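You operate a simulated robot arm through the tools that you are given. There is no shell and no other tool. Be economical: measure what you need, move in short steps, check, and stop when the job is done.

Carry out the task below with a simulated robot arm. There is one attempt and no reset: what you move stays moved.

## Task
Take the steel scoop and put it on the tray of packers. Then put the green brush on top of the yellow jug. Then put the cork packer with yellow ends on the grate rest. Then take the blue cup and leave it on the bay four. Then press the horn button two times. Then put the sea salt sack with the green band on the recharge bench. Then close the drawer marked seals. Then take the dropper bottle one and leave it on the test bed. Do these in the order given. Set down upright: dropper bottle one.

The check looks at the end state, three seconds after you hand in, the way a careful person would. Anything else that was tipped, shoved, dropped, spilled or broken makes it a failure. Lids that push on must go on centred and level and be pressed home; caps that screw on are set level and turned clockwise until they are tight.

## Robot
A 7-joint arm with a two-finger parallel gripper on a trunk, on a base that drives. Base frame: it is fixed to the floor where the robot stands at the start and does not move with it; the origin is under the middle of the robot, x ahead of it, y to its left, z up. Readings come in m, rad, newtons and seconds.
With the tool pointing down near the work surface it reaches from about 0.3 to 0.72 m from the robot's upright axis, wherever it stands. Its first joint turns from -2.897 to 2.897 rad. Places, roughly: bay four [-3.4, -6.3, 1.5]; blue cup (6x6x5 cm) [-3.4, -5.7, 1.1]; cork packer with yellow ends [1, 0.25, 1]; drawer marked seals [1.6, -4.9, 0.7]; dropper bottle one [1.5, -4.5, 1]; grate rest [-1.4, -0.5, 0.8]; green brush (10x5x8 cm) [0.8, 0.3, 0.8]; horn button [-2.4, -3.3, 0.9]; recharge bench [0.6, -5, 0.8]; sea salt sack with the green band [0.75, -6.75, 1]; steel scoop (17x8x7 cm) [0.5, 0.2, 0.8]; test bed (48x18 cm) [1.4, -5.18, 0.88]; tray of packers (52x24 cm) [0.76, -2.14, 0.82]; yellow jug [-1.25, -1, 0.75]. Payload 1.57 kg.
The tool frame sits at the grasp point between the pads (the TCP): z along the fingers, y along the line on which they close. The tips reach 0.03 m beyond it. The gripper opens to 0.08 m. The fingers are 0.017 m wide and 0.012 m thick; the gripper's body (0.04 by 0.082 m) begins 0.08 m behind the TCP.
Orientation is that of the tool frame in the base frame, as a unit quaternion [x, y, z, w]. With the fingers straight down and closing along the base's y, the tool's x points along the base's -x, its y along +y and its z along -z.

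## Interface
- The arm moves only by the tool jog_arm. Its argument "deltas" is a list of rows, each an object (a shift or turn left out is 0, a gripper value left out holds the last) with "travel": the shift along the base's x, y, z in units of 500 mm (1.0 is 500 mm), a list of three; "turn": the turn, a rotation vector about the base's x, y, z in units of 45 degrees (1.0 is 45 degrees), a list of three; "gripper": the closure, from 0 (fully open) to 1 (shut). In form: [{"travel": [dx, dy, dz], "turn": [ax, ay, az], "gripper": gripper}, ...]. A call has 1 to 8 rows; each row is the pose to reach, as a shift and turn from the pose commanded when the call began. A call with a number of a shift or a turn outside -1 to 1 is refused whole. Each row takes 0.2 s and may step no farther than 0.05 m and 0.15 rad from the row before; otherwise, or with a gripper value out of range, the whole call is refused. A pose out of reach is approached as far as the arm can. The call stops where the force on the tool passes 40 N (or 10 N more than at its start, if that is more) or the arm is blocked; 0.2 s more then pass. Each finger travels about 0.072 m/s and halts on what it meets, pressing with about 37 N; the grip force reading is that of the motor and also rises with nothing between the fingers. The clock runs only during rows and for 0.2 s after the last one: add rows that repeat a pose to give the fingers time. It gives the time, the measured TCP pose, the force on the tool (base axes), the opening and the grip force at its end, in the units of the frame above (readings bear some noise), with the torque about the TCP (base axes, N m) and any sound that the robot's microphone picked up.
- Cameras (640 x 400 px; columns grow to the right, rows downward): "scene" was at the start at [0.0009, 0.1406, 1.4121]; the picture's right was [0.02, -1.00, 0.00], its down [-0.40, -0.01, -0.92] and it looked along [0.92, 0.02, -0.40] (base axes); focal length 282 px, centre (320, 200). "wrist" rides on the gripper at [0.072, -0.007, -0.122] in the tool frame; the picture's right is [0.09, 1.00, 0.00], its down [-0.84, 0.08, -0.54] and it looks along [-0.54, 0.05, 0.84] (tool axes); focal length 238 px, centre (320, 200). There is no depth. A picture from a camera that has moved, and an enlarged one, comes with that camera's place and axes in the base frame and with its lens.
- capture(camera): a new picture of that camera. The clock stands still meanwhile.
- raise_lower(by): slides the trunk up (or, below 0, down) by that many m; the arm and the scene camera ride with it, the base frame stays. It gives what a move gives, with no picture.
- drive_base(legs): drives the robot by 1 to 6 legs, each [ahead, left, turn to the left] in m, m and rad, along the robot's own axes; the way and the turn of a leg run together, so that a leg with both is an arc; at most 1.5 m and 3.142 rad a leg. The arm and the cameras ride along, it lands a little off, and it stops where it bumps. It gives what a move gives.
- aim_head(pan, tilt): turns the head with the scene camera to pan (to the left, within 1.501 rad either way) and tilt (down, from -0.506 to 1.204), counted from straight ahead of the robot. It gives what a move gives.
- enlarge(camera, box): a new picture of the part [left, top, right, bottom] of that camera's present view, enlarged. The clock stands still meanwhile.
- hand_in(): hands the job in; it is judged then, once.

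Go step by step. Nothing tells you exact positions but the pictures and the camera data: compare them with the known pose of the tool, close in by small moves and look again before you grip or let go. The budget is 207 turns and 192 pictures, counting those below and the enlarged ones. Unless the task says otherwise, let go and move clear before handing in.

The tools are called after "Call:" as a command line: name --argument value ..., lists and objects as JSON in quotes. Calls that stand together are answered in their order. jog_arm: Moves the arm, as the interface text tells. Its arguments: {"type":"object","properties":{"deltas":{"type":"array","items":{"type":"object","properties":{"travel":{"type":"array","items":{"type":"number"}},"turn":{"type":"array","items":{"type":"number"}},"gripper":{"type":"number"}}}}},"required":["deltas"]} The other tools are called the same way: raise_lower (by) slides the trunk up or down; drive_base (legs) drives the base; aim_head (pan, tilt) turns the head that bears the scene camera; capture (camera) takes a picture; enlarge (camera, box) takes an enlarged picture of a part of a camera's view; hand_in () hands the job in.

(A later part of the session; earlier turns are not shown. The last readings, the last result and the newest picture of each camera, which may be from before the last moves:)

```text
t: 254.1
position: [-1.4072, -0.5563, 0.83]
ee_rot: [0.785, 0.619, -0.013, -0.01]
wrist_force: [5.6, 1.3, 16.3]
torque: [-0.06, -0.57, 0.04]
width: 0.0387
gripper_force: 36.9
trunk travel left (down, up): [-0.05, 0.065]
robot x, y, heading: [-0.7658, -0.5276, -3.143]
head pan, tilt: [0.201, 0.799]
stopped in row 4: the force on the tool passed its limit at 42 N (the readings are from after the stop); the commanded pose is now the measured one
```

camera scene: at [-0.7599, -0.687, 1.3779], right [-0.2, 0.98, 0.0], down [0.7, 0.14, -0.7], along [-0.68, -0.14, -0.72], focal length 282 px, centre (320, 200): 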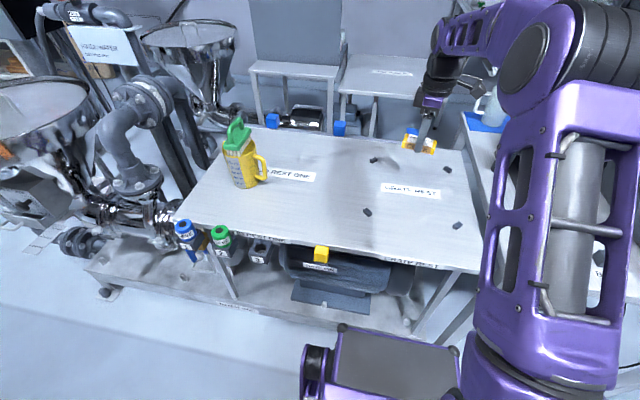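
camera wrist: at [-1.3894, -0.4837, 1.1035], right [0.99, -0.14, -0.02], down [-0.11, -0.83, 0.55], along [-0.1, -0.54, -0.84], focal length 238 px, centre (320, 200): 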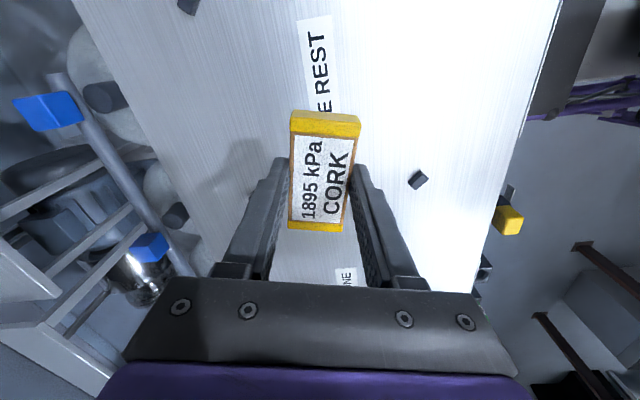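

Contact is made. I'll open and rise.

Call:
jog_arm --deltas '[{"travel": [0, 0, 0.006]}, {"travel": [0, 0, 0.006], "gripper": 0.4}, {"travel": [0, 0, 0.006], "gripper": 0.2}, {"travel": [0, 0, 0.006], "gripper": 0}, {"travel": [0, 0, 0.006], "gripper": 0}]'

Call:
jog_arm --deltas '[{"travel": [0, 0, 0.08]}, {"travel": [0, 0, 0.17]}, {"travel": [0, 0, 0.26]}, {"travel": [0.03, 0, 0.35]}, {"travel": [0.08, 0, 0.43]}, {"travel": [0.16, 0, 0.48]}, {"travel": [0.24, 0, 0.52]}, {"travel": [0.32, 0, 0.55]}]'

Call:
capture --camera "scene"

```text
t: 255.3
position: [-1.4081, -0.5562, 0.8318]
ee_rot: [0.787, 0.617, -0.011, -0.01]
wrist_force: [-8.0, 3.4, 9.6]
torque: [0.05, -0.19, 0.1]
width: 0.072
gripper_force: 0.1
trunk travel left (down, up): [-0.05, 0.065]
robot x, y, heading: [-0.7716, -0.5256, -3.142]
head pan, tilt: [0.201, 0.799]
```

```text
t: 257.1
position: [-1.2486, -0.558, 1.1058]
ee_rot: [0.786, 0.618, -0.01, -0.009]
wrist_force: [0.4, 1.6, 0.6]
torque: [-0.02, 0.0, 0.03]
width: 0.0801
gripper_force: 0.0
trunk travel left (down, up): [-0.05, 0.065]
robot x, y, heading: [-0.7726, -0.5266, -3.141]
head pan, tilt: [0.201, 0.799]
```

```text
123 pictures are left
camera scene: at [-0.7601, -0.687, 1.3779], right [-0.2, 0.98, 0.0], down [0.7, 0.14, -0.7], along [-0.68, -0.14, -0.72], focal length 282 px, centre (320, 200)
```

scene: 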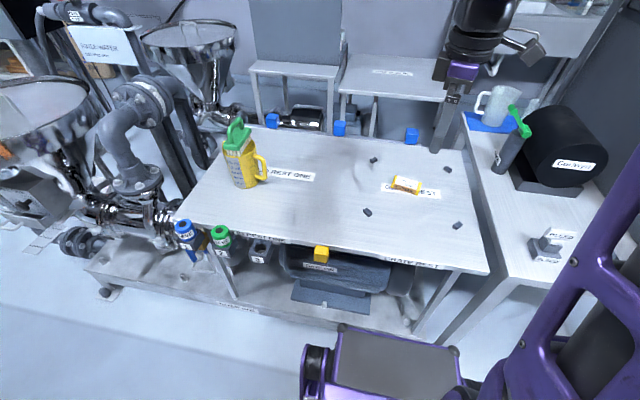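

The cork packer is on the grate rest. Next is the blue cup in the far south-west, so I'll drive south down the aisle and look.

Call:
drive_base --legs '[[-0.2, 0, 0], [0, 0, 1.57], [1.5, 0, 0], [1.4, 0, 0]]'

Call:
aim_head --pan -0.5 --tilt 0.3

Call:
capture --camera "scene"

```text
t: 275.9
position: [-0.6112, -3.8523, 1.1073]
ee_rot: [0.109, 0.994, -0.014, 0.002]
wrist_force: [-0.9, 0.5, -0.1]
torque: [0.04, 0.0, 0.0]
width: 0.0797
gripper_force: 0.0
trunk travel left (down, up): [-0.05, 0.065]
robot x, y, heading: [-0.6487, -3.3761, -1.555]
head pan, tilt: [0.201, 0.799]
```

```text
t: 276.9
position: [-0.6116, -3.8551, 1.1069]
ee_rot: [0.111, 0.994, -0.014, 0.002]
wrist_force: [0.6, 0.4, 1.0]
torque: [0.01, 0.04, 0.04]
width: 0.0799
gripper_force: 0.1
trunk travel left (down, up): [-0.05, 0.065]
robot x, y, heading: [-0.6442, -3.3732, -1.554]
head pan, tilt: [-0.499, 0.3]
```

```text
122 pictures are left
camera scene: at [-0.5544, -3.3666, 1.4222], right [-0.89, 0.46, 0.0], down [0.14, 0.26, -0.96], along [-0.44, -0.85, -0.3], focal length 282 px, centre (320, 200)
```

scene: 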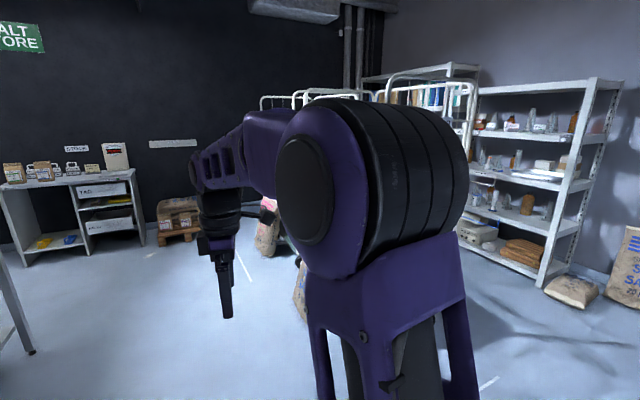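

Call:
aim_head --pan -1.2 --tilt 0.3

Call:
capture --camera "scene"

```text
t: 278.0
position: [-0.6107, -3.8532, 1.1064]
ee_rot: [0.11, 0.994, -0.014, 0.002]
wrist_force: [0.4, -0.1, 0.6]
torque: [0.0, 0.03, -0.02]
width: 0.0798
gripper_force: 0.1
trunk travel left (down, up): [-0.05, 0.065]
robot x, y, heading: [-0.648, -3.3747, -1.554]
head pan, tilt: [-1.201, 0.3]
```

```text
121 pictures are left
camera scene: at [-0.5977, -3.3191, 1.4223], right [-0.38, 0.93, 0.0], down [0.27, 0.11, -0.96], along [-0.88, -0.36, -0.3], focal length 282 px, centre (320, 200)
```

scene: 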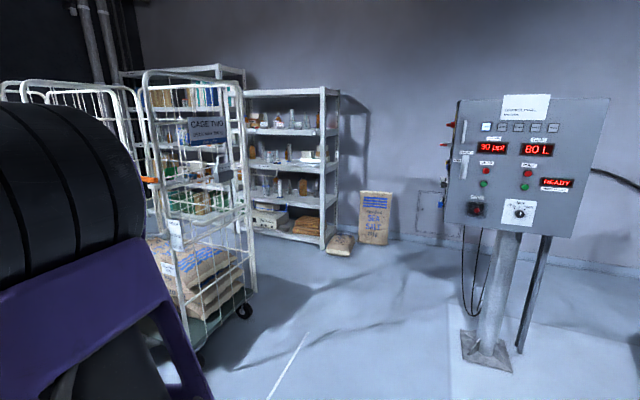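

The racks stand against the west wall behind roll cages, and the cup should be on the middle rack. I'll drive west between the cages and the panel to x≈-2.6.

Call:
drive_base --legs '[[0.45, 0, 0], [0, 0, -1.57], [1.5, 0, 0], [0.4, 0, 0]]'

Call:
aim_head --pan 0.3 --tilt 0.3

Call:
capture --camera "scene"

Call:
aim_head --pan -1.0 --tilt 0.4

Call:
capture --camera "scene"

```text
t: 293.5
position: [-2.965, -3.9273, 1.1062]
ee_rot: [0.776, 0.631, -0.011, -0.009]
wrist_force: [0.1, 0.4, -0.3]
torque: [0.01, 0.02, 0.0]
width: 0.08
gripper_force: 0.1
trunk travel left (down, up): [-0.05, 0.065]
robot x, y, heading: [-2.488, -3.8865, -3.107]
head pan, tilt: [-1.201, 0.3]
```

```text
t: 295.1
position: [-2.9652, -3.9276, 1.1066]
ee_rot: [0.775, 0.631, -0.012, -0.009]
wrist_force: [0.1, 0.7, -0.5]
torque: [0.01, 0.02, 0.03]
width: 0.0799
gripper_force: 0.1
trunk travel left (down, up): [-0.05, 0.065]
robot x, y, heading: [-2.4836, -3.8825, -3.112]
head pan, tilt: [0.3, 0.3]
```

```text
120 pictures are left
camera scene: at [-2.4829, -4.052, 1.4223], right [-0.33, 0.95, 0.0], down [0.28, 0.1, -0.96], along [-0.9, -0.31, -0.3], focal length 282 px, centre (320, 200)
```

scene: 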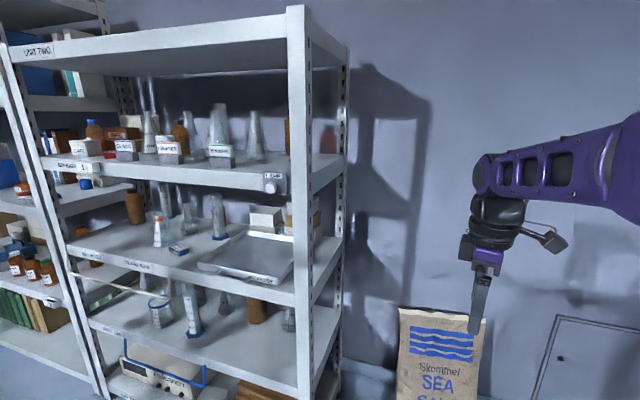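

```text
t: 296.5
position: [-2.9652, -3.9269, 1.1076]
ee_rot: [0.776, 0.631, -0.012, -0.008]
wrist_force: [0.3, -0.1, -0.4]
torque: [0.02, -0.01, 0.0]
width: 0.08
gripper_force: 0.0
trunk travel left (down, up): [-0.05, 0.065]
robot x, y, heading: [-2.4907, -3.8842, -3.112]
head pan, tilt: [-1.0, 0.4]
```

```text
119 pictures are left
camera scene: at [-2.4472, -3.9454, 1.413], right [0.82, 0.57, 0.0], down [0.22, -0.32, -0.92], along [-0.52, 0.76, -0.39], focal length 282 px, centre (320, 200)
```

scene: 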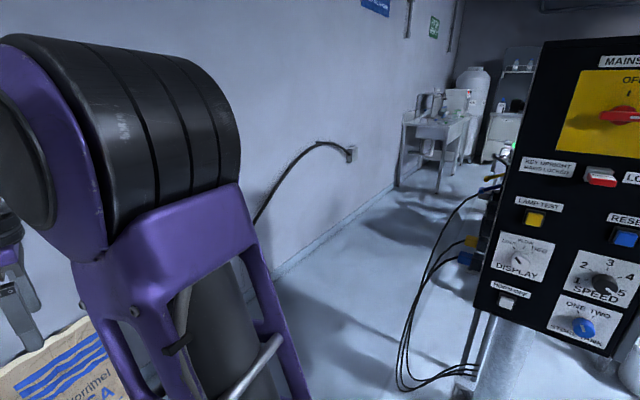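

The shelves are "UNIT TWO" etc. I'll strafe south between the racks and cages to reach the middle rack.

Call:
drive_base --legs '[[0.06, 0, -0.03], [0, 1.4, 0]]'

Call:
aim_head --pan 0.3 --tilt 0.3

Call:
capture --camera "scene"

```text
t: 311.1
position: [-3.0245, -5.3512, 1.1068]
ee_rot: [0.786, 0.619, -0.011, -0.009]
wrist_force: [-0.2, 0.3, -0.2]
torque: [0.0, -0.01, -0.01]
width: 0.0796
gripper_force: 0.0
trunk travel left (down, up): [-0.05, 0.065]
robot x, y, heading: [-2.5456, -5.3214, -3.144]
head pan, tilt: [-1.0, 0.4]
```

```text
t: 312.6
position: [-3.0238, -5.3523, 1.1064]
ee_rot: [0.785, 0.619, -0.012, -0.009]
wrist_force: [-0.4, 0.7, 0.0]
torque: [-0.03, -0.01, -0.01]
width: 0.0799
gripper_force: 0.1
trunk travel left (down, up): [-0.05, 0.065]
robot x, y, heading: [-2.5426, -5.3201, -3.14]
head pan, tilt: [0.3, 0.3]
```

```text
118 pictures are left
camera scene: at [-2.5459, -5.491, 1.4223], right [-0.3, 0.96, 0.0], down [0.28, 0.09, -0.96], along [-0.91, -0.28, -0.3], focal length 282 px, centre (320, 200)
```

scene: 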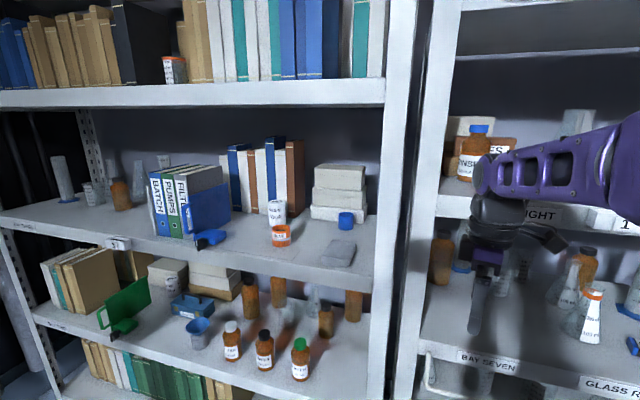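

The blue cylinder at (345, 221) on the middle shelf matches the blue cup. I'll enlarge to check the cup and the bay labels.

Call:
enlarge --camera "scene" --box '[0, 0, 240, 150]'

Call:
enlarge --camera "scene" --box '[200, 130, 440, 290]'

Call:
enlarge --camera "scene" --box '[0, 180, 240, 340]'

```text
2.67 times, centred on (120, 75) of scene
camera zoom: at [-2.5459, -5.491, 1.4223], right [-0.3, 0.96, 0.0], down [0.28, 0.09, -0.96], along [-0.91, -0.28, -0.3], focal length 751 px, centre (853, 533)
```

zoom: 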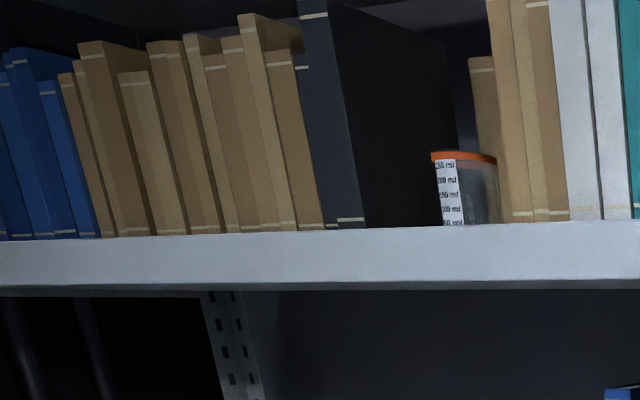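

```text
2.50 times, centred on (320, 210) of scene
camera zoom: at [-2.5459, -5.491, 1.4223], right [-0.3, 0.96, 0.0], down [0.28, 0.09, -0.96], along [-0.91, -0.28, -0.3], focal length 704 px, centre (320, 175)
```

zoom: 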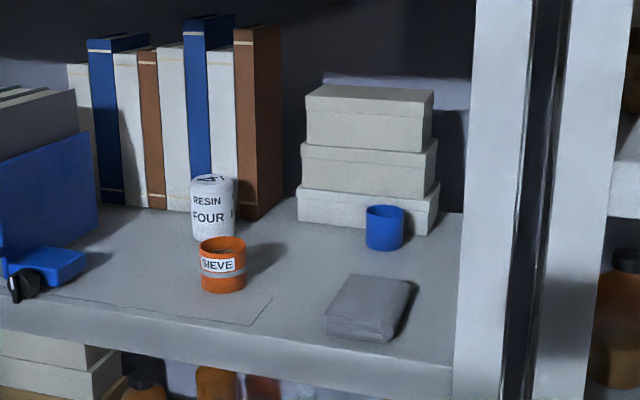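

```text
2.50 times, centred on (120, 260) of scene
camera zoom: at [-2.5459, -5.491, 1.4223], right [-0.3, 0.96, 0.0], down [0.28, 0.09, -0.96], along [-0.91, -0.28, -0.3], focal length 704 px, centre (820, 50)
```

zoom: 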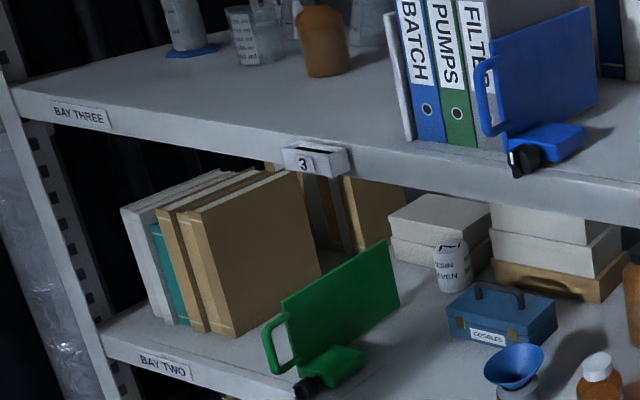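

Middle shelf is BAY THREE, so bay four is the shelf above, at z≈1.48, and the cup is at about (-3.36, -5.65, 1.07). I'll pull the arm back, turn it to neutral and raise it to look onto bay four.

Call:
jog_arm --deltas '[{"travel": [0.05, 0, 0.02], "turn": [0, 0, -0.15]}, {"travel": [0.1, 0, 0.06], "turn": [0, 0, -0.3]}, {"travel": [0.15, 0, 0.12], "turn": [0, 0, -0.45]}, {"travel": [0.2, 0, 0.18], "turn": [0, 0, -0.6]}, {"travel": [0.2, 0, 0.26], "turn": [0, 0, -0.75]}, {"travel": [0.2, 0, 0.34], "turn": [0, 0, -0.9]}, {"travel": [0.2, 0, 0.4], "turn": [0, 0, -1]}]'

Call:
jog_arm --deltas '[{"travel": [0, 0, 0.06], "turn": [0, 0, -0.15]}, {"travel": [0, 0, 0.14], "turn": [0, 0, -0.3]}, {"travel": [0, 0, 0.22], "turn": [0, 0, -0.45]}, {"travel": [0, 0, 0.3], "turn": [0, 0, -0.6]}, {"travel": [0, 0, 0.38], "turn": [0, 0, -0.7]}]'

Call:
drive_base --legs '[[0, 0.5, 0]]'

Call:
capture --camera "wrist"

Call:
capture --camera "scene"

```text
t: 314.1
position: [-2.9228, -5.3494, 1.3069]
ee_rot: [0.963, 0.27, -0.008, -0.013]
wrist_force: [-0.5, -0.3, 0.0]
torque: [0.02, -0.05, -0.02]
width: 0.0798
gripper_force: 0.2
trunk travel left (down, up): [-0.05, 0.065]
robot x, y, heading: [-2.5455, -5.3264, -3.143]
head pan, tilt: [0.3, 0.3]
```

```text
t: 315.4
position: [-2.906, -5.3498, 1.3569]
ee_rot: [1.0, 0.0, -0.012, -0.012]
wrist_force: [-1.3, 0.0, 0.0]
torque: [0.0, 0.01, 0.0]
width: 0.08
gripper_force: 0.1
out of reach, approached as far as the arm can: row 2, 3, 4, 5
trunk travel left (down, up): [-0.05, 0.065]
robot x, y, heading: [-2.5461, -5.3232, -3.139]
head pan, tilt: [0.3, 0.3]
```

```text
t: 320.6
position: [-2.91, -5.8318, 1.3577]
ee_rot: [1.0, -0.009, -0.011, -0.013]
wrist_force: [0.1, -0.1, -0.2]
torque: [0.0, -0.01, -0.02]
width: 0.0802
gripper_force: 0.0
trunk travel left (down, up): [-0.05, 0.065]
robot x, y, heading: [-2.5473, -5.8105, 3.13]
head pan, tilt: [0.3, 0.3]
```

```text
114 pictures are left
camera wrist: at [-2.8349, -5.8296, 1.477], right [0.07, -1.0, -0.03], down [-0.83, -0.08, 0.56], along [-0.56, -0.02, -0.83], focal length 238 px, centre (320, 200)
```

wrist: 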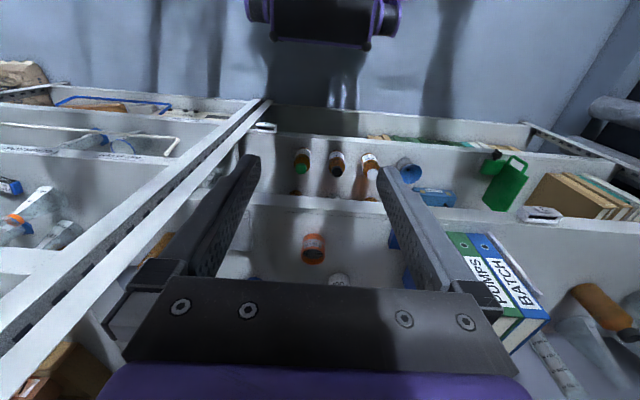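

```text
113 pictures are left
camera scene: at [-2.5556, -5.9637, 1.4237], right [-0.12, 0.99, 0.0], down [0.28, 0.03, -0.96], along [-0.95, -0.12, -0.28], focal length 282 px, centre (320, 200)
```

scene: 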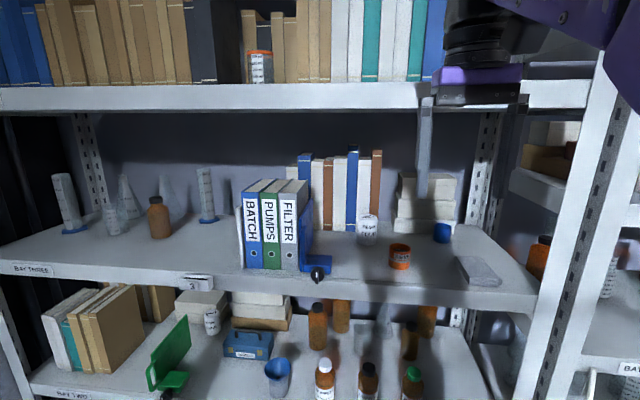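

Pointing straight down the arm tops out at z≈1.36 here, so for bay four I'll need a forward-pitched tool. I'll raise the trunk fully for height and a better view.

Call:
raise_lower --by 0.063

Call:
aim_head --pan 0.1 --tilt 0.1

Call:
capture --camera "scene"

```text
t: 321.6
position: [-2.9094, -5.8313, 1.421]
ee_rot: [1.0, -0.008, -0.011, -0.015]
wrist_force: [-0.5, 0.1, 0.4]
torque: [-0.02, 0.0, -0.01]
width: 0.0799
gripper_force: 0.0
trunk travel left (down, up): [-0.113, 0.002]
robot x, y, heading: [-2.5488, -5.8103, 3.126]
head pan, tilt: [0.3, 0.3]
```

```text
t: 322.3
position: [-2.9103, -5.8314, 1.4207]
ee_rot: [1.0, -0.009, -0.012, -0.013]
wrist_force: [0.1, 0.1, 1.0]
torque: [0.0, -0.02, 0.03]
width: 0.08
gripper_force: 0.0
trunk travel left (down, up): [-0.113, 0.002]
robot x, y, heading: [-2.5511, -5.8075, 3.124]
head pan, tilt: [0.099, 0.099]
```

```text
112 pictures are left
camera scene: at [-2.5547, -5.9602, 1.5039], right [-0.08, 1.0, 0.0], down [0.1, 0.01, -0.99], along [-0.99, -0.08, -0.1], focal length 282 px, centre (320, 200)
```

scene: 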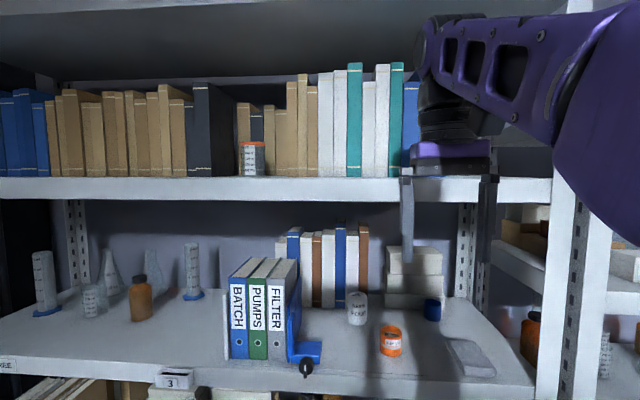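

Triangulation puts the cup at (-3.44, -5.67, 1.06), the shelf front at x≈-3.11, and a free 15 cm ledge on bay four (z≈1.50) in front of the books. I'll lower the trunk and turn the tool 180° so the wrist camera ends on top when I pitch forward.

Call:
raise_lower --by -0.11

Call:
jog_arm --deltas '[{"travel": [0, 0.02, -0.02], "turn": [0, 0, 0.166]}, {"travel": [0, 0.04, -0.04], "turn": [0, 0, 0.333]}, {"travel": [0, 0.06, -0.06], "turn": [0, 0, 0.5]}, {"travel": [0, 0.08, -0.08], "turn": [0, 0, 0.666]}, {"travel": [0, 0.1, -0.1], "turn": [0, 0, 0.833]}, {"travel": [0, 0.12, -0.12], "turn": [0, 0, 1]}]'

Call:
jog_arm --deltas '[{"turn": [0, 0, 0.166]}, {"turn": [0, 0, 0.333]}, {"turn": [0, 0, 0.5]}, {"turn": [0, 0, 0.666]}, {"turn": [0, 0, 0.833]}, {"turn": [0, 0, 1]}]'

Call:
jog_arm --deltas '[{"turn": [0, 0, 0.166]}, {"turn": [0, 0, 0.333]}, {"turn": [0, 0, 0.5]}, {"turn": [0, 0, 0.666]}, {"turn": [0, 0, 0.833]}, {"turn": [0, 0, 1]}]'

Call:
jog_arm --deltas '[{"turn": [0, 0, 0.166]}, {"turn": [0, 0, 0.333]}, {"turn": [0, 0, 0.5]}, {"turn": [0, 0, 0.666]}, {"turn": [0, 0, 0.833]}, {"turn": [0, 0, 1]}]'

```text
t: 323.7
position: [-2.9093, -5.8315, 1.3105]
ee_rot: [1.0, -0.009, -0.011, -0.012]
wrist_force: [-0.2, -0.8, -0.2]
torque: [-0.01, 0.03, -0.03]
width: 0.0799
gripper_force: 0.1
trunk travel left (down, up): [-0.003, 0.112]
robot x, y, heading: [-2.5505, -5.8167, 3.127]
head pan, tilt: [0.099, 0.099]
```

```text
t: 325.1
position: [-2.9092, -5.7711, 1.2501]
ee_rot: [0.926, 0.377, -0.015, -0.009]
wrist_force: [0.2, 0.2, -0.5]
torque: [0.03, 0.0, 0.0]
width: 0.0799
gripper_force: 0.1
trunk travel left (down, up): [-0.003, 0.112]
robot x, y, heading: [-2.5506, -5.8093, 3.125]
head pan, tilt: [0.099, 0.099]
```

```text
t: 326.5
position: [-2.911, -5.7714, 1.25]
ee_rot: [0.713, 0.701, -0.016, -0.001]
wrist_force: [0.5, 0.9, -0.5]
torque: [-0.03, 0.0, -0.01]
width: 0.0801
gripper_force: 0.1
trunk travel left (down, up): [-0.003, 0.112]
robot x, y, heading: [-2.5479, -5.81, 3.127]
head pan, tilt: [0.099, 0.099]
```

```text
t: 327.9
position: [-2.9105, -5.7712, 1.2491]
ee_rot: [0.389, 0.921, -0.017, 0.005]
wrist_force: [0.1, -0.1, -0.8]
torque: [-0.03, -0.01, -0.02]
width: 0.0798
gripper_force: 0.0
trunk travel left (down, up): [-0.003, 0.112]
robot x, y, heading: [-2.5471, -5.8131, 3.123]
head pan, tilt: [0.099, 0.099]
```

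```text
t: 329.5
position: [-2.9053, -5.738, 1.251]
ee_rot: [0.05, 0.999, -0.017, 0.01]
wrist_force: [0.4, 2.6, 0.1]
torque: [-0.17, 0.07, -0.02]
width: 0.0799
gripper_force: 0.0
out of reach, approached as far as the arm can: row 5
trunk travel left (down, up): [-0.003, 0.112]
robot x, y, heading: [-2.5469, -5.8067, 3.128]
head pan, tilt: [0.099, 0.099]
stopped in row 6: the arm was blocked; the commanded pose is now the measured one
```

The tool is about 174° round, at the joint limit, with the camera now on the shelf side. I'll shift the robot north a bit to ease that joint and pitch the fingers forward.

Call:
drive_base --legs '[[-0.1, -0.32, 0.01]]'

Call:
jog_arm --deltas '[{"travel": [-0.04, -0.06, 0], "turn": [0, 0.166, 0]}, {"travel": [-0.08, -0.12, 0], "turn": [0, 0.333, 0]}, {"travel": [-0.12, -0.18, 0], "turn": [0, 0.5, 0]}, {"travel": [-0.16, -0.24, 0], "turn": [0, 0.666, 0]}, {"travel": [-0.18, -0.3, 0], "turn": [0, 0.833, 0]}, {"travel": [-0.2, -0.36, 0], "turn": [0, 1, 0]}]'

Call:
capture --camera "wrist"

```text
t: 333.1
position: [-2.8022, -5.4375, 1.2498]
ee_rot: [0.045, 0.999, -0.014, 0.01]
wrist_force: [-0.4, 0.2, -0.4]
torque: [0.0, 0.01, -0.03]
width: 0.08
gripper_force: 0.0
trunk travel left (down, up): [-0.003, 0.112]
robot x, y, heading: [-2.4452, -5.5004, 3.131]
head pan, tilt: [0.099, 0.099]
```

```text
t: 334.5
position: [-2.9023, -5.5989, 1.26]
ee_rot: [0.054, 0.922, -0.042, -0.381]
wrist_force: [0.3, -0.1, 0.0]
torque: [-0.01, 0.0, 0.0]
width: 0.0803
gripper_force: 0.1
trunk travel left (down, up): [-0.003, 0.112]
robot x, y, heading: [-2.4465, -5.4987, 3.134]
head pan, tilt: [0.099, 0.099]
```

```text
111 pictures are left
camera wrist: at [-2.8662, -5.5916, 1.3968], right [0.0, 1.0, -0.05], down [0.98, -0.01, -0.21], along [-0.21, -0.05, -0.98], focal length 238 px, centre (320, 200)
```

wrist: 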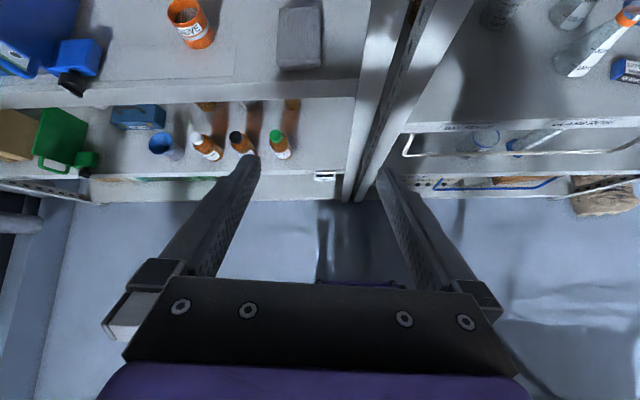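

The camera is now on top. I'll pitch 15° more, level the closing axis and drive forward so the hand enters bay three above the cup.

Call:
jog_arm --deltas '[{"travel": [0, -0.03, 0], "turn": [0.03, 0.16, 0]}, {"travel": [0, -0.06, 0], "turn": [0.064, 0.333, 0]}]'

Call:
drive_base --legs '[[0.22, 0, 0]]'

Call:
capture --camera "wrist"

Call:
aim_head --pan 0.2 --tilt 0.4

Call:
capture --camera "scene"

```text
t: 335.2
position: [-2.8788, -5.6171, 1.306]
ee_rot: [0.049, 0.843, -0.057, -0.533]
wrist_force: [-0.1, 0.0, 0.3]
torque: [0.01, -0.01, -0.02]
width: 0.0798
gripper_force: 0.1
trunk travel left (down, up): [-0.003, 0.112]
robot x, y, heading: [-2.4413, -5.5023, 3.127]
head pan, tilt: [0.099, 0.099]
stopped in row 2: the arm was blocked; the commanded pose is now the measured one
```

```text
t: 336.9
position: [-3.0929, -5.6173, 1.3043]
ee_rot: [0.047, 0.843, -0.059, -0.532]
wrist_force: [-0.4, -0.3, -0.4]
torque: [0.02, 0.0, 0.0]
width: 0.08
gripper_force: 0.0
trunk travel left (down, up): [-0.003, 0.112]
robot x, y, heading: [-2.6631, -5.5012, 3.135]
head pan, tilt: [0.099, 0.099]
```

```text
110 pictures are left
camera wrist: at [-3.0139, -5.6086, 1.4226], right [-0.02, 1.0, -0.07], down [0.85, -0.02, -0.53], along [-0.53, -0.07, -0.85], focal length 238 px, centre (320, 200)
```

wrist: 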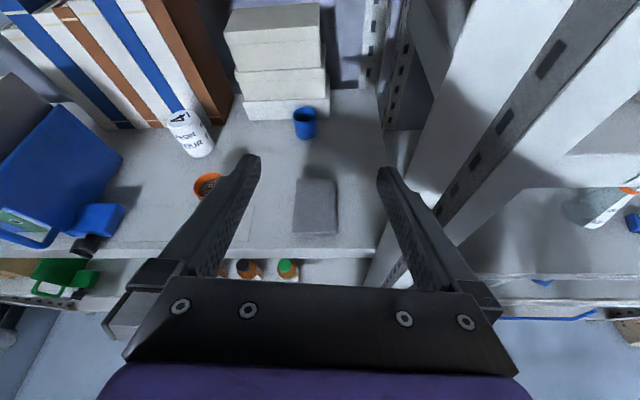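

```text
t: 337.7
position: [-3.0933, -5.6162, 1.3071]
ee_rot: [0.048, 0.843, -0.06, -0.533]
wrist_force: [-0.1, 0.4, 0.6]
torque: [0.0, -0.03, 0.01]
width: 0.08
gripper_force: 0.0
trunk travel left (down, up): [-0.003, 0.112]
robot x, y, heading: [-2.658, -5.5016, 3.132]
head pan, tilt: [0.201, 0.4]
```

```text
109 pictures are left
camera scene: at [-2.6619, -5.6124, 1.3804], right [0.32, 0.95, 0.0], down [0.23, -0.08, -0.97], along [-0.92, 0.31, -0.24], focal length 282 px, centre (320, 200)
```

scene: 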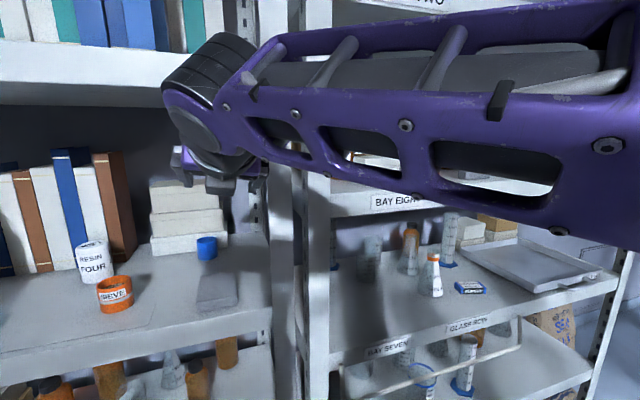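

From the wrist the cup is confirmed at (-3.445, -5.675). The closing axis is rolled about 9° and that joint is at its limit, so I'll yaw the tool about 20° to level it and move to a pre-grasp point.

Call:
jog_arm --deltas '[{"travel": [-0.07, -0.06, -0.02], "turn": [0.046, -0.016, -0.097]}, {"travel": [-0.13, -0.12, -0.06], "turn": [0.093, -0.032, -0.195]}, {"travel": [-0.18, -0.18, -0.12], "turn": [0.14, -0.047, -0.292]}, {"travel": [-0.23, -0.24, -0.18], "turn": [0.186, -0.063, -0.389]}, {"travel": [-0.26, -0.25, -0.24], "turn": [0.186, -0.063, -0.389]}]'

Call:
capture --camera "wrist"

```text
t: 338.2
position: [-3.0632, -5.602, 1.4018]
ee_rot: [0.116, 0.782, -0.092, -0.606]
wrist_force: [-0.2, -0.5, 0.4]
torque: [-0.01, 0.01, -0.01]
width: 0.0799
gripper_force: 0.0
trunk travel left (down, up): [-0.003, 0.112]
robot x, y, heading: [-2.6594, -5.5002, 3.136]
head pan, tilt: [0.201, 0.4]
stopped in row 2: the arm was blocked; the commanded pose is now the measured one
```

```text
108 pictures are left
camera wrist: at [-2.9621, -5.5877, 1.4996], right [0.04, 0.98, -0.2], down [0.73, -0.17, -0.66], along [-0.68, -0.12, -0.72], focal length 238 px, centre (320, 200)
```

wrist: 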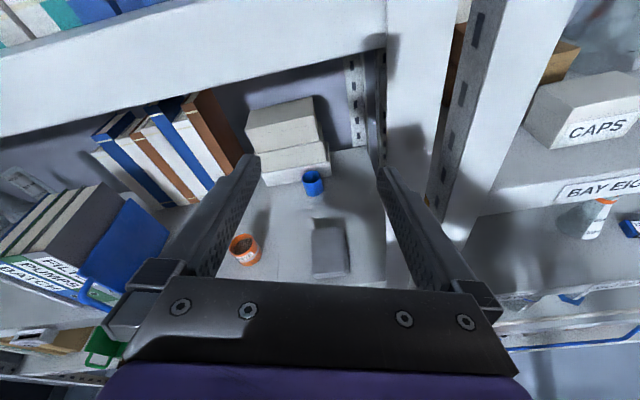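

The arm fights its limits in this flipped pose, so I'll undo it: back off, unpitch, spin the tool back with the camera on the robot side, and use a moderate 45° pitch instead.

Call:
drive_base --legs '[[-0.2, 0, 0]]'

Call:
jog_arm --deltas '[{"travel": [-0.03, 0, -0.04], "turn": [0, -0.166, 0]}, {"travel": [-0.06, 0, -0.08], "turn": [0, -0.333, 0]}, {"travel": [-0.09, 0, -0.12], "turn": [0, -0.5, 0]}, {"travel": [-0.12, 0, -0.16], "turn": [0, -0.666, 0]}, {"travel": [-0.15, 0, -0.2], "turn": [0, -0.833, 0]}, {"travel": [-0.18, 0, -0.24], "turn": [0, -1, 0]}]'

Call:
jog_arm --deltas '[{"turn": [-0.083, 0, -0.144]}, {"turn": [-0.166, 0, -0.288]}, {"turn": [-0.25, 0, -0.433]}, {"turn": [-0.333, 0, -0.577]}, {"turn": [-0.416, 0, -0.721]}, {"turn": [-0.5, 0, -0.866]}]'

Call:
jog_arm --deltas '[{"turn": [-0.083, 0, -0.144]}, {"turn": [-0.166, 0, -0.288]}, {"turn": [-0.25, 0, -0.433]}, {"turn": [-0.333, 0, -0.577]}, {"turn": [-0.416, 0, -0.721]}, {"turn": [-0.5, 0, -0.866]}]'

Call:
jog_arm --deltas '[{"turn": [-0.083, 0, -0.144]}, {"turn": [-0.166, 0, -0.288]}, {"turn": [-0.25, 0, -0.433]}, {"turn": [-0.333, 0, -0.577]}, {"turn": [-0.416, 0, -0.721]}, {"turn": [-0.5, 0, -0.866]}]'

Call:
jog_arm --deltas '[{"turn": [-0.083, 0, -0.144]}, {"turn": [-0.166, 0, -0.288]}, {"turn": [-0.25, 0, -0.433]}, {"turn": [-0.333, 0, -0.577]}, {"turn": [-0.416, 0, -0.721]}, {"turn": [-0.5, 0, -0.866]}]'

```text
t: 339.8
position: [-2.8641, -5.6036, 1.4018]
ee_rot: [0.116, 0.781, -0.092, -0.607]
wrist_force: [0.5, 0.2, -0.1]
torque: [0.02, 0.03, -0.01]
width: 0.0802
gripper_force: 0.0
trunk travel left (down, up): [-0.003, 0.112]
robot x, y, heading: [-2.4577, -5.5027, 3.132]
head pan, tilt: [0.201, 0.4]
```

```text
t: 340.9
position: [-2.8679, -5.5582, 1.3893]
ee_rot: [0.151, 0.875, -0.127, -0.441]
wrist_force: [0.1, -0.8, 1.0]
torque: [-0.01, -0.01, -0.04]
width: 0.0798
gripper_force: 0.0
trunk travel left (down, up): [-0.003, 0.112]
robot x, y, heading: [-2.4593, -5.5038, 3.128]
head pan, tilt: [0.201, 0.4]
stopped in row 5: the arm was blocked; the commanded pose is now the measured one
```

```text
t: 341.7
position: [-2.8075, -5.5302, 1.444]
ee_rot: [0.339, 0.785, -0.199, -0.479]
wrist_force: [0.2, 0.2, 0.2]
torque: [-0.01, -0.03, -0.02]
width: 0.0798
gripper_force: 0.0
trunk travel left (down, up): [-0.003, 0.112]
robot x, y, heading: [-2.46, -5.5042, 3.13]
head pan, tilt: [0.201, 0.4]
stopped in row 4: the arm was blocked; the commanded pose is now the measured one
```

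```text
t: 343.1
position: [-2.7996, -5.5421, 1.4505]
ee_rot: [0.655, 0.581, -0.19, -0.444]
wrist_force: [-0.6, -0.1, 0.3]
torque: [-0.03, 0.01, -0.01]
width: 0.0802
gripper_force: 0.0
trunk travel left (down, up): [-0.003, 0.112]
robot x, y, heading: [-2.4619, -5.5008, 3.128]
head pan, tilt: [0.201, 0.4]
```

```text
t: 344.5
position: [-2.8087, -5.5235, 1.4418]
ee_rot: [0.882, 0.298, -0.126, -0.343]
wrist_force: [-0.1, -0.7, -0.5]
torque: [-0.02, 0.01, -0.01]
width: 0.0796
gripper_force: 0.1
out of reach, approached as far as the arm can: row 6
trunk travel left (down, up): [-0.003, 0.112]
robot x, y, heading: [-2.4605, -5.5034, 3.131]
head pan, tilt: [0.201, 0.4]
```

```text
t: 345.3
position: [-2.8125, -5.5034, 1.4194]
ee_rot: [0.929, 0.279, -0.15, -0.191]
wrist_force: [0.4, -0.2, 0.0]
torque: [0.03, 0.08, -0.01]
width: 0.0799
gripper_force: 0.1
out of reach, approached as far as the arm can: row 1, 2, 3
trunk travel left (down, up): [-0.003, 0.112]
robot x, y, heading: [-2.4639, -5.5001, 3.129]
head pan, tilt: [0.201, 0.4]
stopped in row 3: the arm was blocked; the commanded pose is now the measured one
```

I'm back near a camera-behind pose but cramped. I'll first extend and lower the hand, then apply the single rotation that gives a clean 45° forward pitch.

Call:
jog_arm --deltas '[{"travel": [-0.06, 0, -0.06]}, {"travel": [-0.12, 0, -0.12]}, {"travel": [-0.18, 0, -0.18]}, {"travel": [-0.24, 0, -0.24]}, {"travel": [-0.3, 0, -0.3]}, {"travel": [-0.36, 0, -0.36]}]'

Call:
jog_arm --deltas '[{"turn": [-0.106, 0.081, -0.069]}, {"turn": [-0.212, 0.163, -0.138]}, {"turn": [-0.318, 0.244, -0.207]}, {"turn": [-0.425, 0.325, -0.277]}, {"turn": [-0.531, 0.406, -0.346]}, {"turn": [-0.637, 0.488, -0.415]}, {"turn": [-0.743, 0.569, -0.484]}]'

Call:
capture --camera "wrist"

```text
t: 346.7
position: [-2.9925, -5.502, 1.2365]
ee_rot: [0.93, 0.277, -0.15, -0.192]
wrist_force: [0.9, 0.8, -1.0]
torque: [0.01, -0.03, 0.0]
width: 0.0801
gripper_force: 0.1
trunk travel left (down, up): [-0.003, 0.112]
robot x, y, heading: [-2.4639, -5.5011, 3.134]
head pan, tilt: [0.201, 0.4]
```

```text
t: 348.3
position: [-3.0008, -5.4989, 1.2228]
ee_rot: [0.931, -0.007, -0.366, 0.005]
wrist_force: [1.0, 0.0, -0.1]
torque: [-0.02, 0.0, -0.01]
width: 0.0798
gripper_force: 0.1
trunk travel left (down, up): [-0.003, 0.112]
robot x, y, heading: [-2.4633, -5.5015, 3.132]
head pan, tilt: [0.201, 0.4]
```

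```text
107 pictures are left
camera wrist: at [-2.864, -5.4923, 1.2629], right [0.06, -1.0, -0.05], down [-0.24, -0.06, 0.97], along [-0.97, -0.04, -0.24], focal length 238 px, centre (320, 200)
```

wrist: 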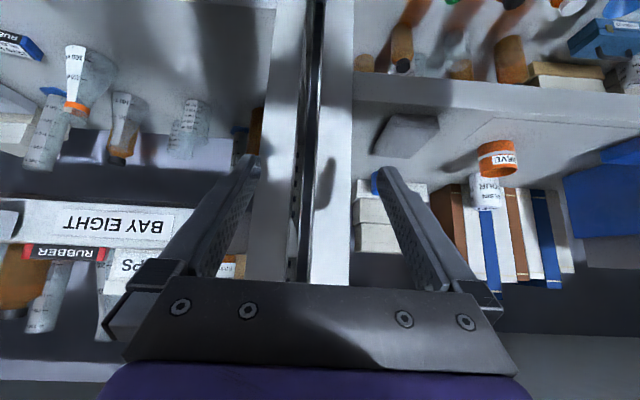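

The pitch is a clean 43° and level. I'll align y with the cup, lower a little, and drive forward into bay three.

Call:
jog_arm --deltas '[{"travel": [0, -0.08, -0.03]}, {"travel": [0, -0.16, -0.06]}, {"travel": [0, -0.25, -0.09]}, {"travel": [0, -0.34, -0.12]}]'

Call:
drive_base --legs '[[0.2, 0, 0.005]]'

Call:
capture --camera "wrist"

Call:
capture --camera "scene"

```text
t: 349.3
position: [-2.9885, -5.6709, 1.1824]
ee_rot: [0.925, -0.002, -0.38, 0.002]
wrist_force: [-1.0, 0.5, 0.6]
torque: [-0.01, 0.02, 0.01]
width: 0.08
gripper_force: 0.1
trunk travel left (down, up): [-0.003, 0.112]
robot x, y, heading: [-2.4656, -5.4992, 3.129]
head pan, tilt: [0.201, 0.4]
```

```text
t: 350.9
position: [-3.1905, -5.6671, 1.1811]
ee_rot: [0.925, -0.004, -0.379, 0.0]
wrist_force: [1.1, -0.2, -0.8]
torque: [-0.01, 0.01, -0.01]
width: 0.0801
gripper_force: 0.1
trunk travel left (down, up): [-0.003, 0.112]
robot x, y, heading: [-2.664, -5.5017, 3.128]
head pan, tilt: [0.201, 0.4]
```

```text
106 pictures are left
camera wrist: at [-3.0528, -5.6615, 1.2168], right [0.06, -1.0, -0.06], down [-0.22, -0.07, 0.97], along [-0.97, -0.04, -0.22], focal length 238 px, centre (320, 200)
```

wrist: 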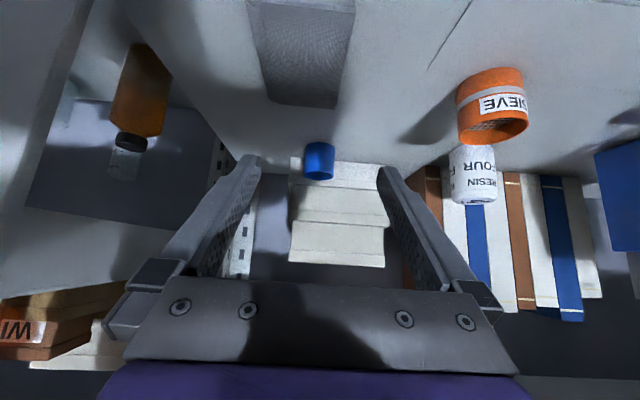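

```text
105 pictures are left
camera scene: at [-2.6694, -5.638, 1.3693], right [0.04, 1.0, 0.0], down [0.36, -0.02, -0.93], along [-0.93, 0.04, -0.36], focal length 282 px, centre (320, 200)
```

scene: 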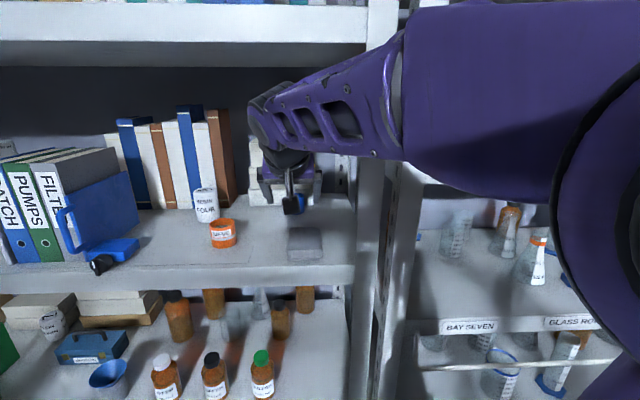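

The cup is dead ahead at about (-3.427, -5.671). I'll move in most of the way and check.

Call:
jog_arm --deltas '[{"travel": [-0.07, -0.002, -0.03]}, {"travel": [-0.14, -0.004, -0.06]}, {"travel": [-0.21, -0.006, -0.09]}, {"travel": [-0.28, -0.008, -0.12]}, {"travel": [-0.35, -0.008, -0.15]}, {"travel": [-0.38, -0.008, -0.165]}]'

Call:
capture --camera "wrist"

Call:
enlarge --camera "scene" --box '[200, 120, 400, 280]'

```text
t: 352.3
position: [-3.38, -5.6708, 1.0971]
ee_rot: [0.925, -0.003, -0.38, 0.0]
wrist_force: [0.5, 0.9, 0.4]
torque: [0.02, 0.02, -0.02]
width: 0.08
gripper_force: 0.0
trunk travel left (down, up): [-0.003, 0.112]
robot x, y, heading: [-2.6644, -5.5005, 3.132]
head pan, tilt: [0.201, 0.4]
```

```text
104 pictures are left
camera wrist: at [-3.2419, -5.6667, 1.132], right [0.06, -1.0, -0.06], down [-0.22, -0.07, 0.97], along [-0.97, -0.04, -0.22], focal length 238 px, centre (320, 200)
```

wrist: 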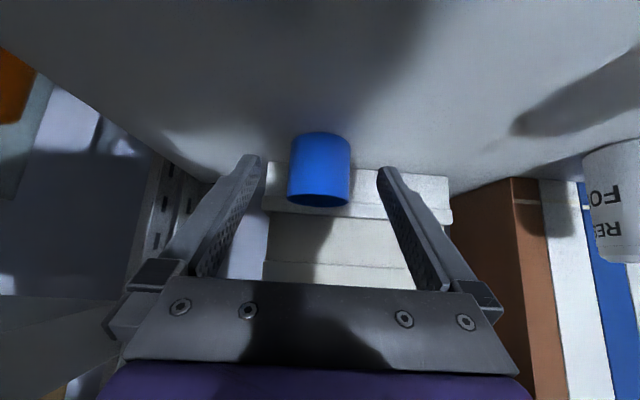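

```text
2.50 times, centred on (300, 200) of scene
camera zoom: at [-2.6676, -5.6595, 1.366], right [-0.19, 0.98, 0.0], down [0.38, 0.07, -0.92], along [-0.91, -0.17, -0.39], focal length 704 px, centre (370, 200)
```

zoom: 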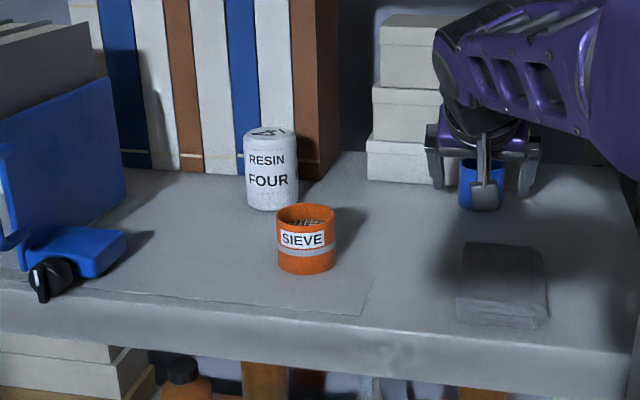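

The cup is straight between the fingers and about 6–7 cm ahead. I'll move in the last 5.5 cm and grip.

Call:
jog_arm --deltas '[{"travel": [-0.06, -0.004, -0.03]}, {"travel": [-0.11, -0.006, -0.055]}, {"travel": [-0.11, -0.006, -0.055]}]'

Call:
capture --camera "wrist"

Call:
enlarge --camera "scene" --box '[300, 140, 400, 240]'

```text
t: 353.1
position: [-3.4363, -5.6742, 1.0701]
ee_rot: [0.925, -0.004, -0.379, 0.0]
wrist_force: [-0.4, -0.4, 0.3]
torque: [0.01, 0.01, 0.0]
width: 0.0799
gripper_force: 0.0
trunk travel left (down, up): [-0.003, 0.112]
robot x, y, heading: [-2.6607, -5.4993, 3.131]
head pan, tilt: [0.201, 0.4]
```

```text
102 pictures are left
camera wrist: at [-3.2986, -5.6679, 1.1053], right [0.06, -1.0, -0.06], down [-0.21, -0.07, 0.97], along [-0.97, -0.04, -0.22], focal length 238 px, centre (320, 200)
```

wrist: 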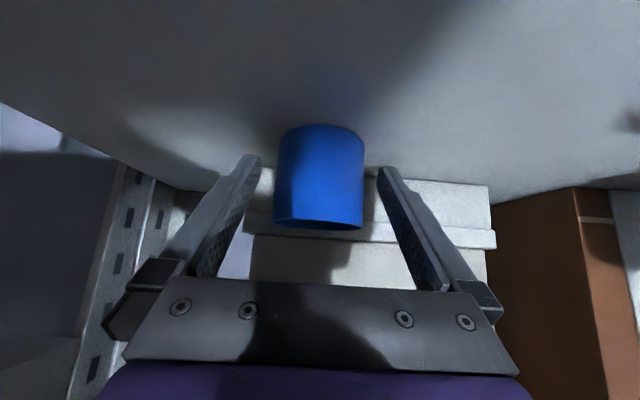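

```text
4.00 times, centred on (350, 190) of scene
camera zoom: at [-2.6677, -5.6595, 1.366], right [-0.19, 0.98, 0.0], down [0.38, 0.07, -0.92], along [-0.9, -0.17, -0.39], focal length 1126 px, centre (200, 240)
```

zoom: 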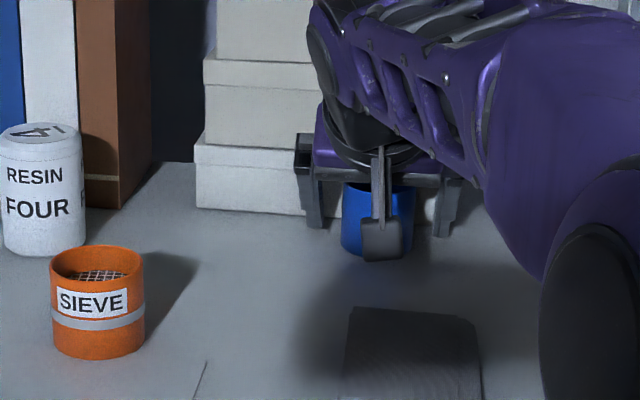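

Nearly there: the cup's centre is about 1.5 cm beyond the TCP. I'll go 1 cm more and close.

Call:
jog_arm --deltas '[{"travel": [-0.018, -0.001, -0.01]}, {"travel": [-0.018, -0.001, -0.01], "gripper": 0.5}, {"travel": [-0.018, -0.001, -0.01], "gripper": 1}, {"travel": [-0.018, -0.001, -0.01], "gripper": 1}, {"travel": [-0.018, -0.001, -0.01], "gripper": 1}]'

Call:
jog_arm --deltas '[{"travel": [0, 0, 0.02]}, {"travel": [0, 0, 0.06]}, {"travel": [0.04, 0, 0.1]}, {"travel": [0.1, 0, 0.12]}]'

Call:
capture --camera "wrist"

```text
t: 354.3
position: [-3.4467, -5.6737, 1.0662]
ee_rot: [0.924, -0.004, -0.383, 0.0]
wrist_force: [-4.1, 1.5, 13.1]
torque: [0.36, 0.22, 0.12]
width: 0.0506
gripper_force: 37.3
trunk travel left (down, up): [-0.003, 0.112]
robot x, y, heading: [-2.6635, -5.5003, 3.13]
head pan, tilt: [0.201, 0.4]
```

```text
t: 355.3
position: [-3.3955, -5.6764, 1.1261]
ee_rot: [0.926, -0.003, -0.378, 0.0]
wrist_force: [-0.3, -0.3, 0.1]
torque: [-0.02, 0.04, -0.02]
width: 0.0502
gripper_force: 36.5
trunk travel left (down, up): [-0.003, 0.112]
robot x, y, heading: [-2.6627, -5.4979, 3.132]
head pan, tilt: [0.201, 0.4]
```

```text
100 pictures are left
camera wrist: at [-3.2571, -5.6713, 1.1611], right [0.06, -1.0, -0.06], down [-0.22, -0.07, 0.97], along [-0.97, -0.04, -0.22], focal length 238 px, centre (320, 200)
```

wrist: 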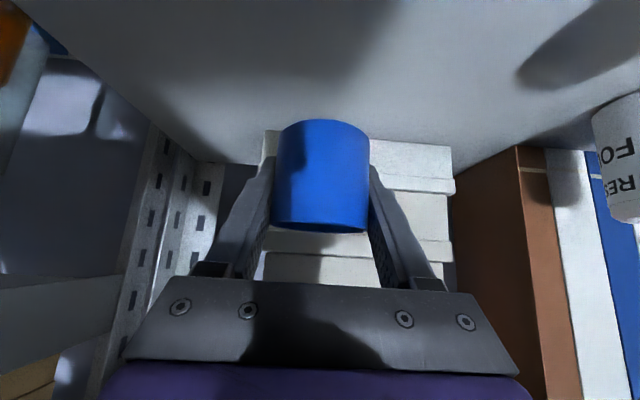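

The cup is held. I'll back out, retract, raise the trunk and lift the hand to bay-four height.

Call:
drive_base --legs '[[-0.2, 0, 0]]'

Call:
jog_arm --deltas '[{"travel": [0.08, 0, 0]}, {"travel": [0.16, 0, 0]}, {"travel": [0.24, 0, 0]}, {"travel": [0.32, 0, 0]}, {"travel": [0.4, 0, 0]}]'

Call:
raise_lower --by 0.114

Call:
jog_arm --deltas '[{"travel": [0, 0, 0.08]}, {"travel": [0, 0, 0.16]}, {"travel": [0, 0, 0.24]}, {"travel": [0, 0, 0.32]}, {"travel": [0, 0, 0.4]}, {"travel": [0, 0, 0.48]}, {"travel": [0, 0, 0.56]}, {"travel": [0, 0, 0.64]}]'

Call:
capture --camera "wrist"

```text
t: 356.9
position: [-3.1924, -5.6757, 1.126]
ee_rot: [0.925, -0.007, -0.379, -0.002]
wrist_force: [0.1, 0.9, -0.2]
torque: [0.0, -0.01, 0.03]
width: 0.0502
gripper_force: 37.1
trunk travel left (down, up): [-0.003, 0.112]
robot x, y, heading: [-2.4606, -5.4993, 3.126]
head pan, tilt: [0.201, 0.4]
```

```text
t: 358.1
position: [-2.9941, -5.6765, 1.1212]
ee_rot: [0.927, -0.005, -0.376, -0.001]
wrist_force: [-0.1, 0.6, -0.5]
torque: [-0.03, 0.01, 0.03]
width: 0.0502
gripper_force: 36.5
trunk travel left (down, up): [-0.003, 0.112]
robot x, y, heading: [-2.4607, -5.5031, 3.121]
head pan, tilt: [0.201, 0.4]
```

```text
t: 359.5
position: [-2.9933, -5.6774, 1.2358]
ee_rot: [0.926, -0.007, -0.379, -0.002]
wrist_force: [0.4, 0.6, 0.2]
torque: [-0.04, 0.0, -0.03]
width: 0.0501
gripper_force: 37.0
out of reach, approached as far as the arm can: row 1
trunk travel left (down, up): [-0.115, 0.0]
robot x, y, heading: [-2.4578, -5.5034, 3.124]
head pan, tilt: [0.201, 0.4]
```

```text
t: 361.3
position: [-2.9898, -5.6755, 1.5327]
ee_rot: [0.925, -0.006, -0.379, -0.001]
wrist_force: [0.1, 0.2, 0.3]
torque: [0.0, -0.02, 0.0]
width: 0.0502
gripper_force: 36.7
out of reach, approached as far as the arm can: row 8
trunk travel left (down, up): [-0.115, 0.0]
robot x, y, heading: [-2.4563, -5.5023, 3.124]
head pan, tilt: [0.201, 0.4]
```

```text
99 pictures are left
camera wrist: at [-2.8525, -5.6704, 1.5689], right [0.05, -1.0, -0.06], down [-0.22, -0.07, 0.97], along [-0.97, -0.04, -0.22], focal length 238 px, centre (320, 200)
```

wrist: 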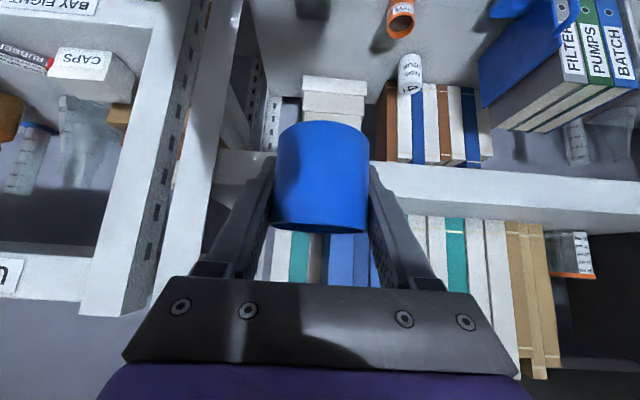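

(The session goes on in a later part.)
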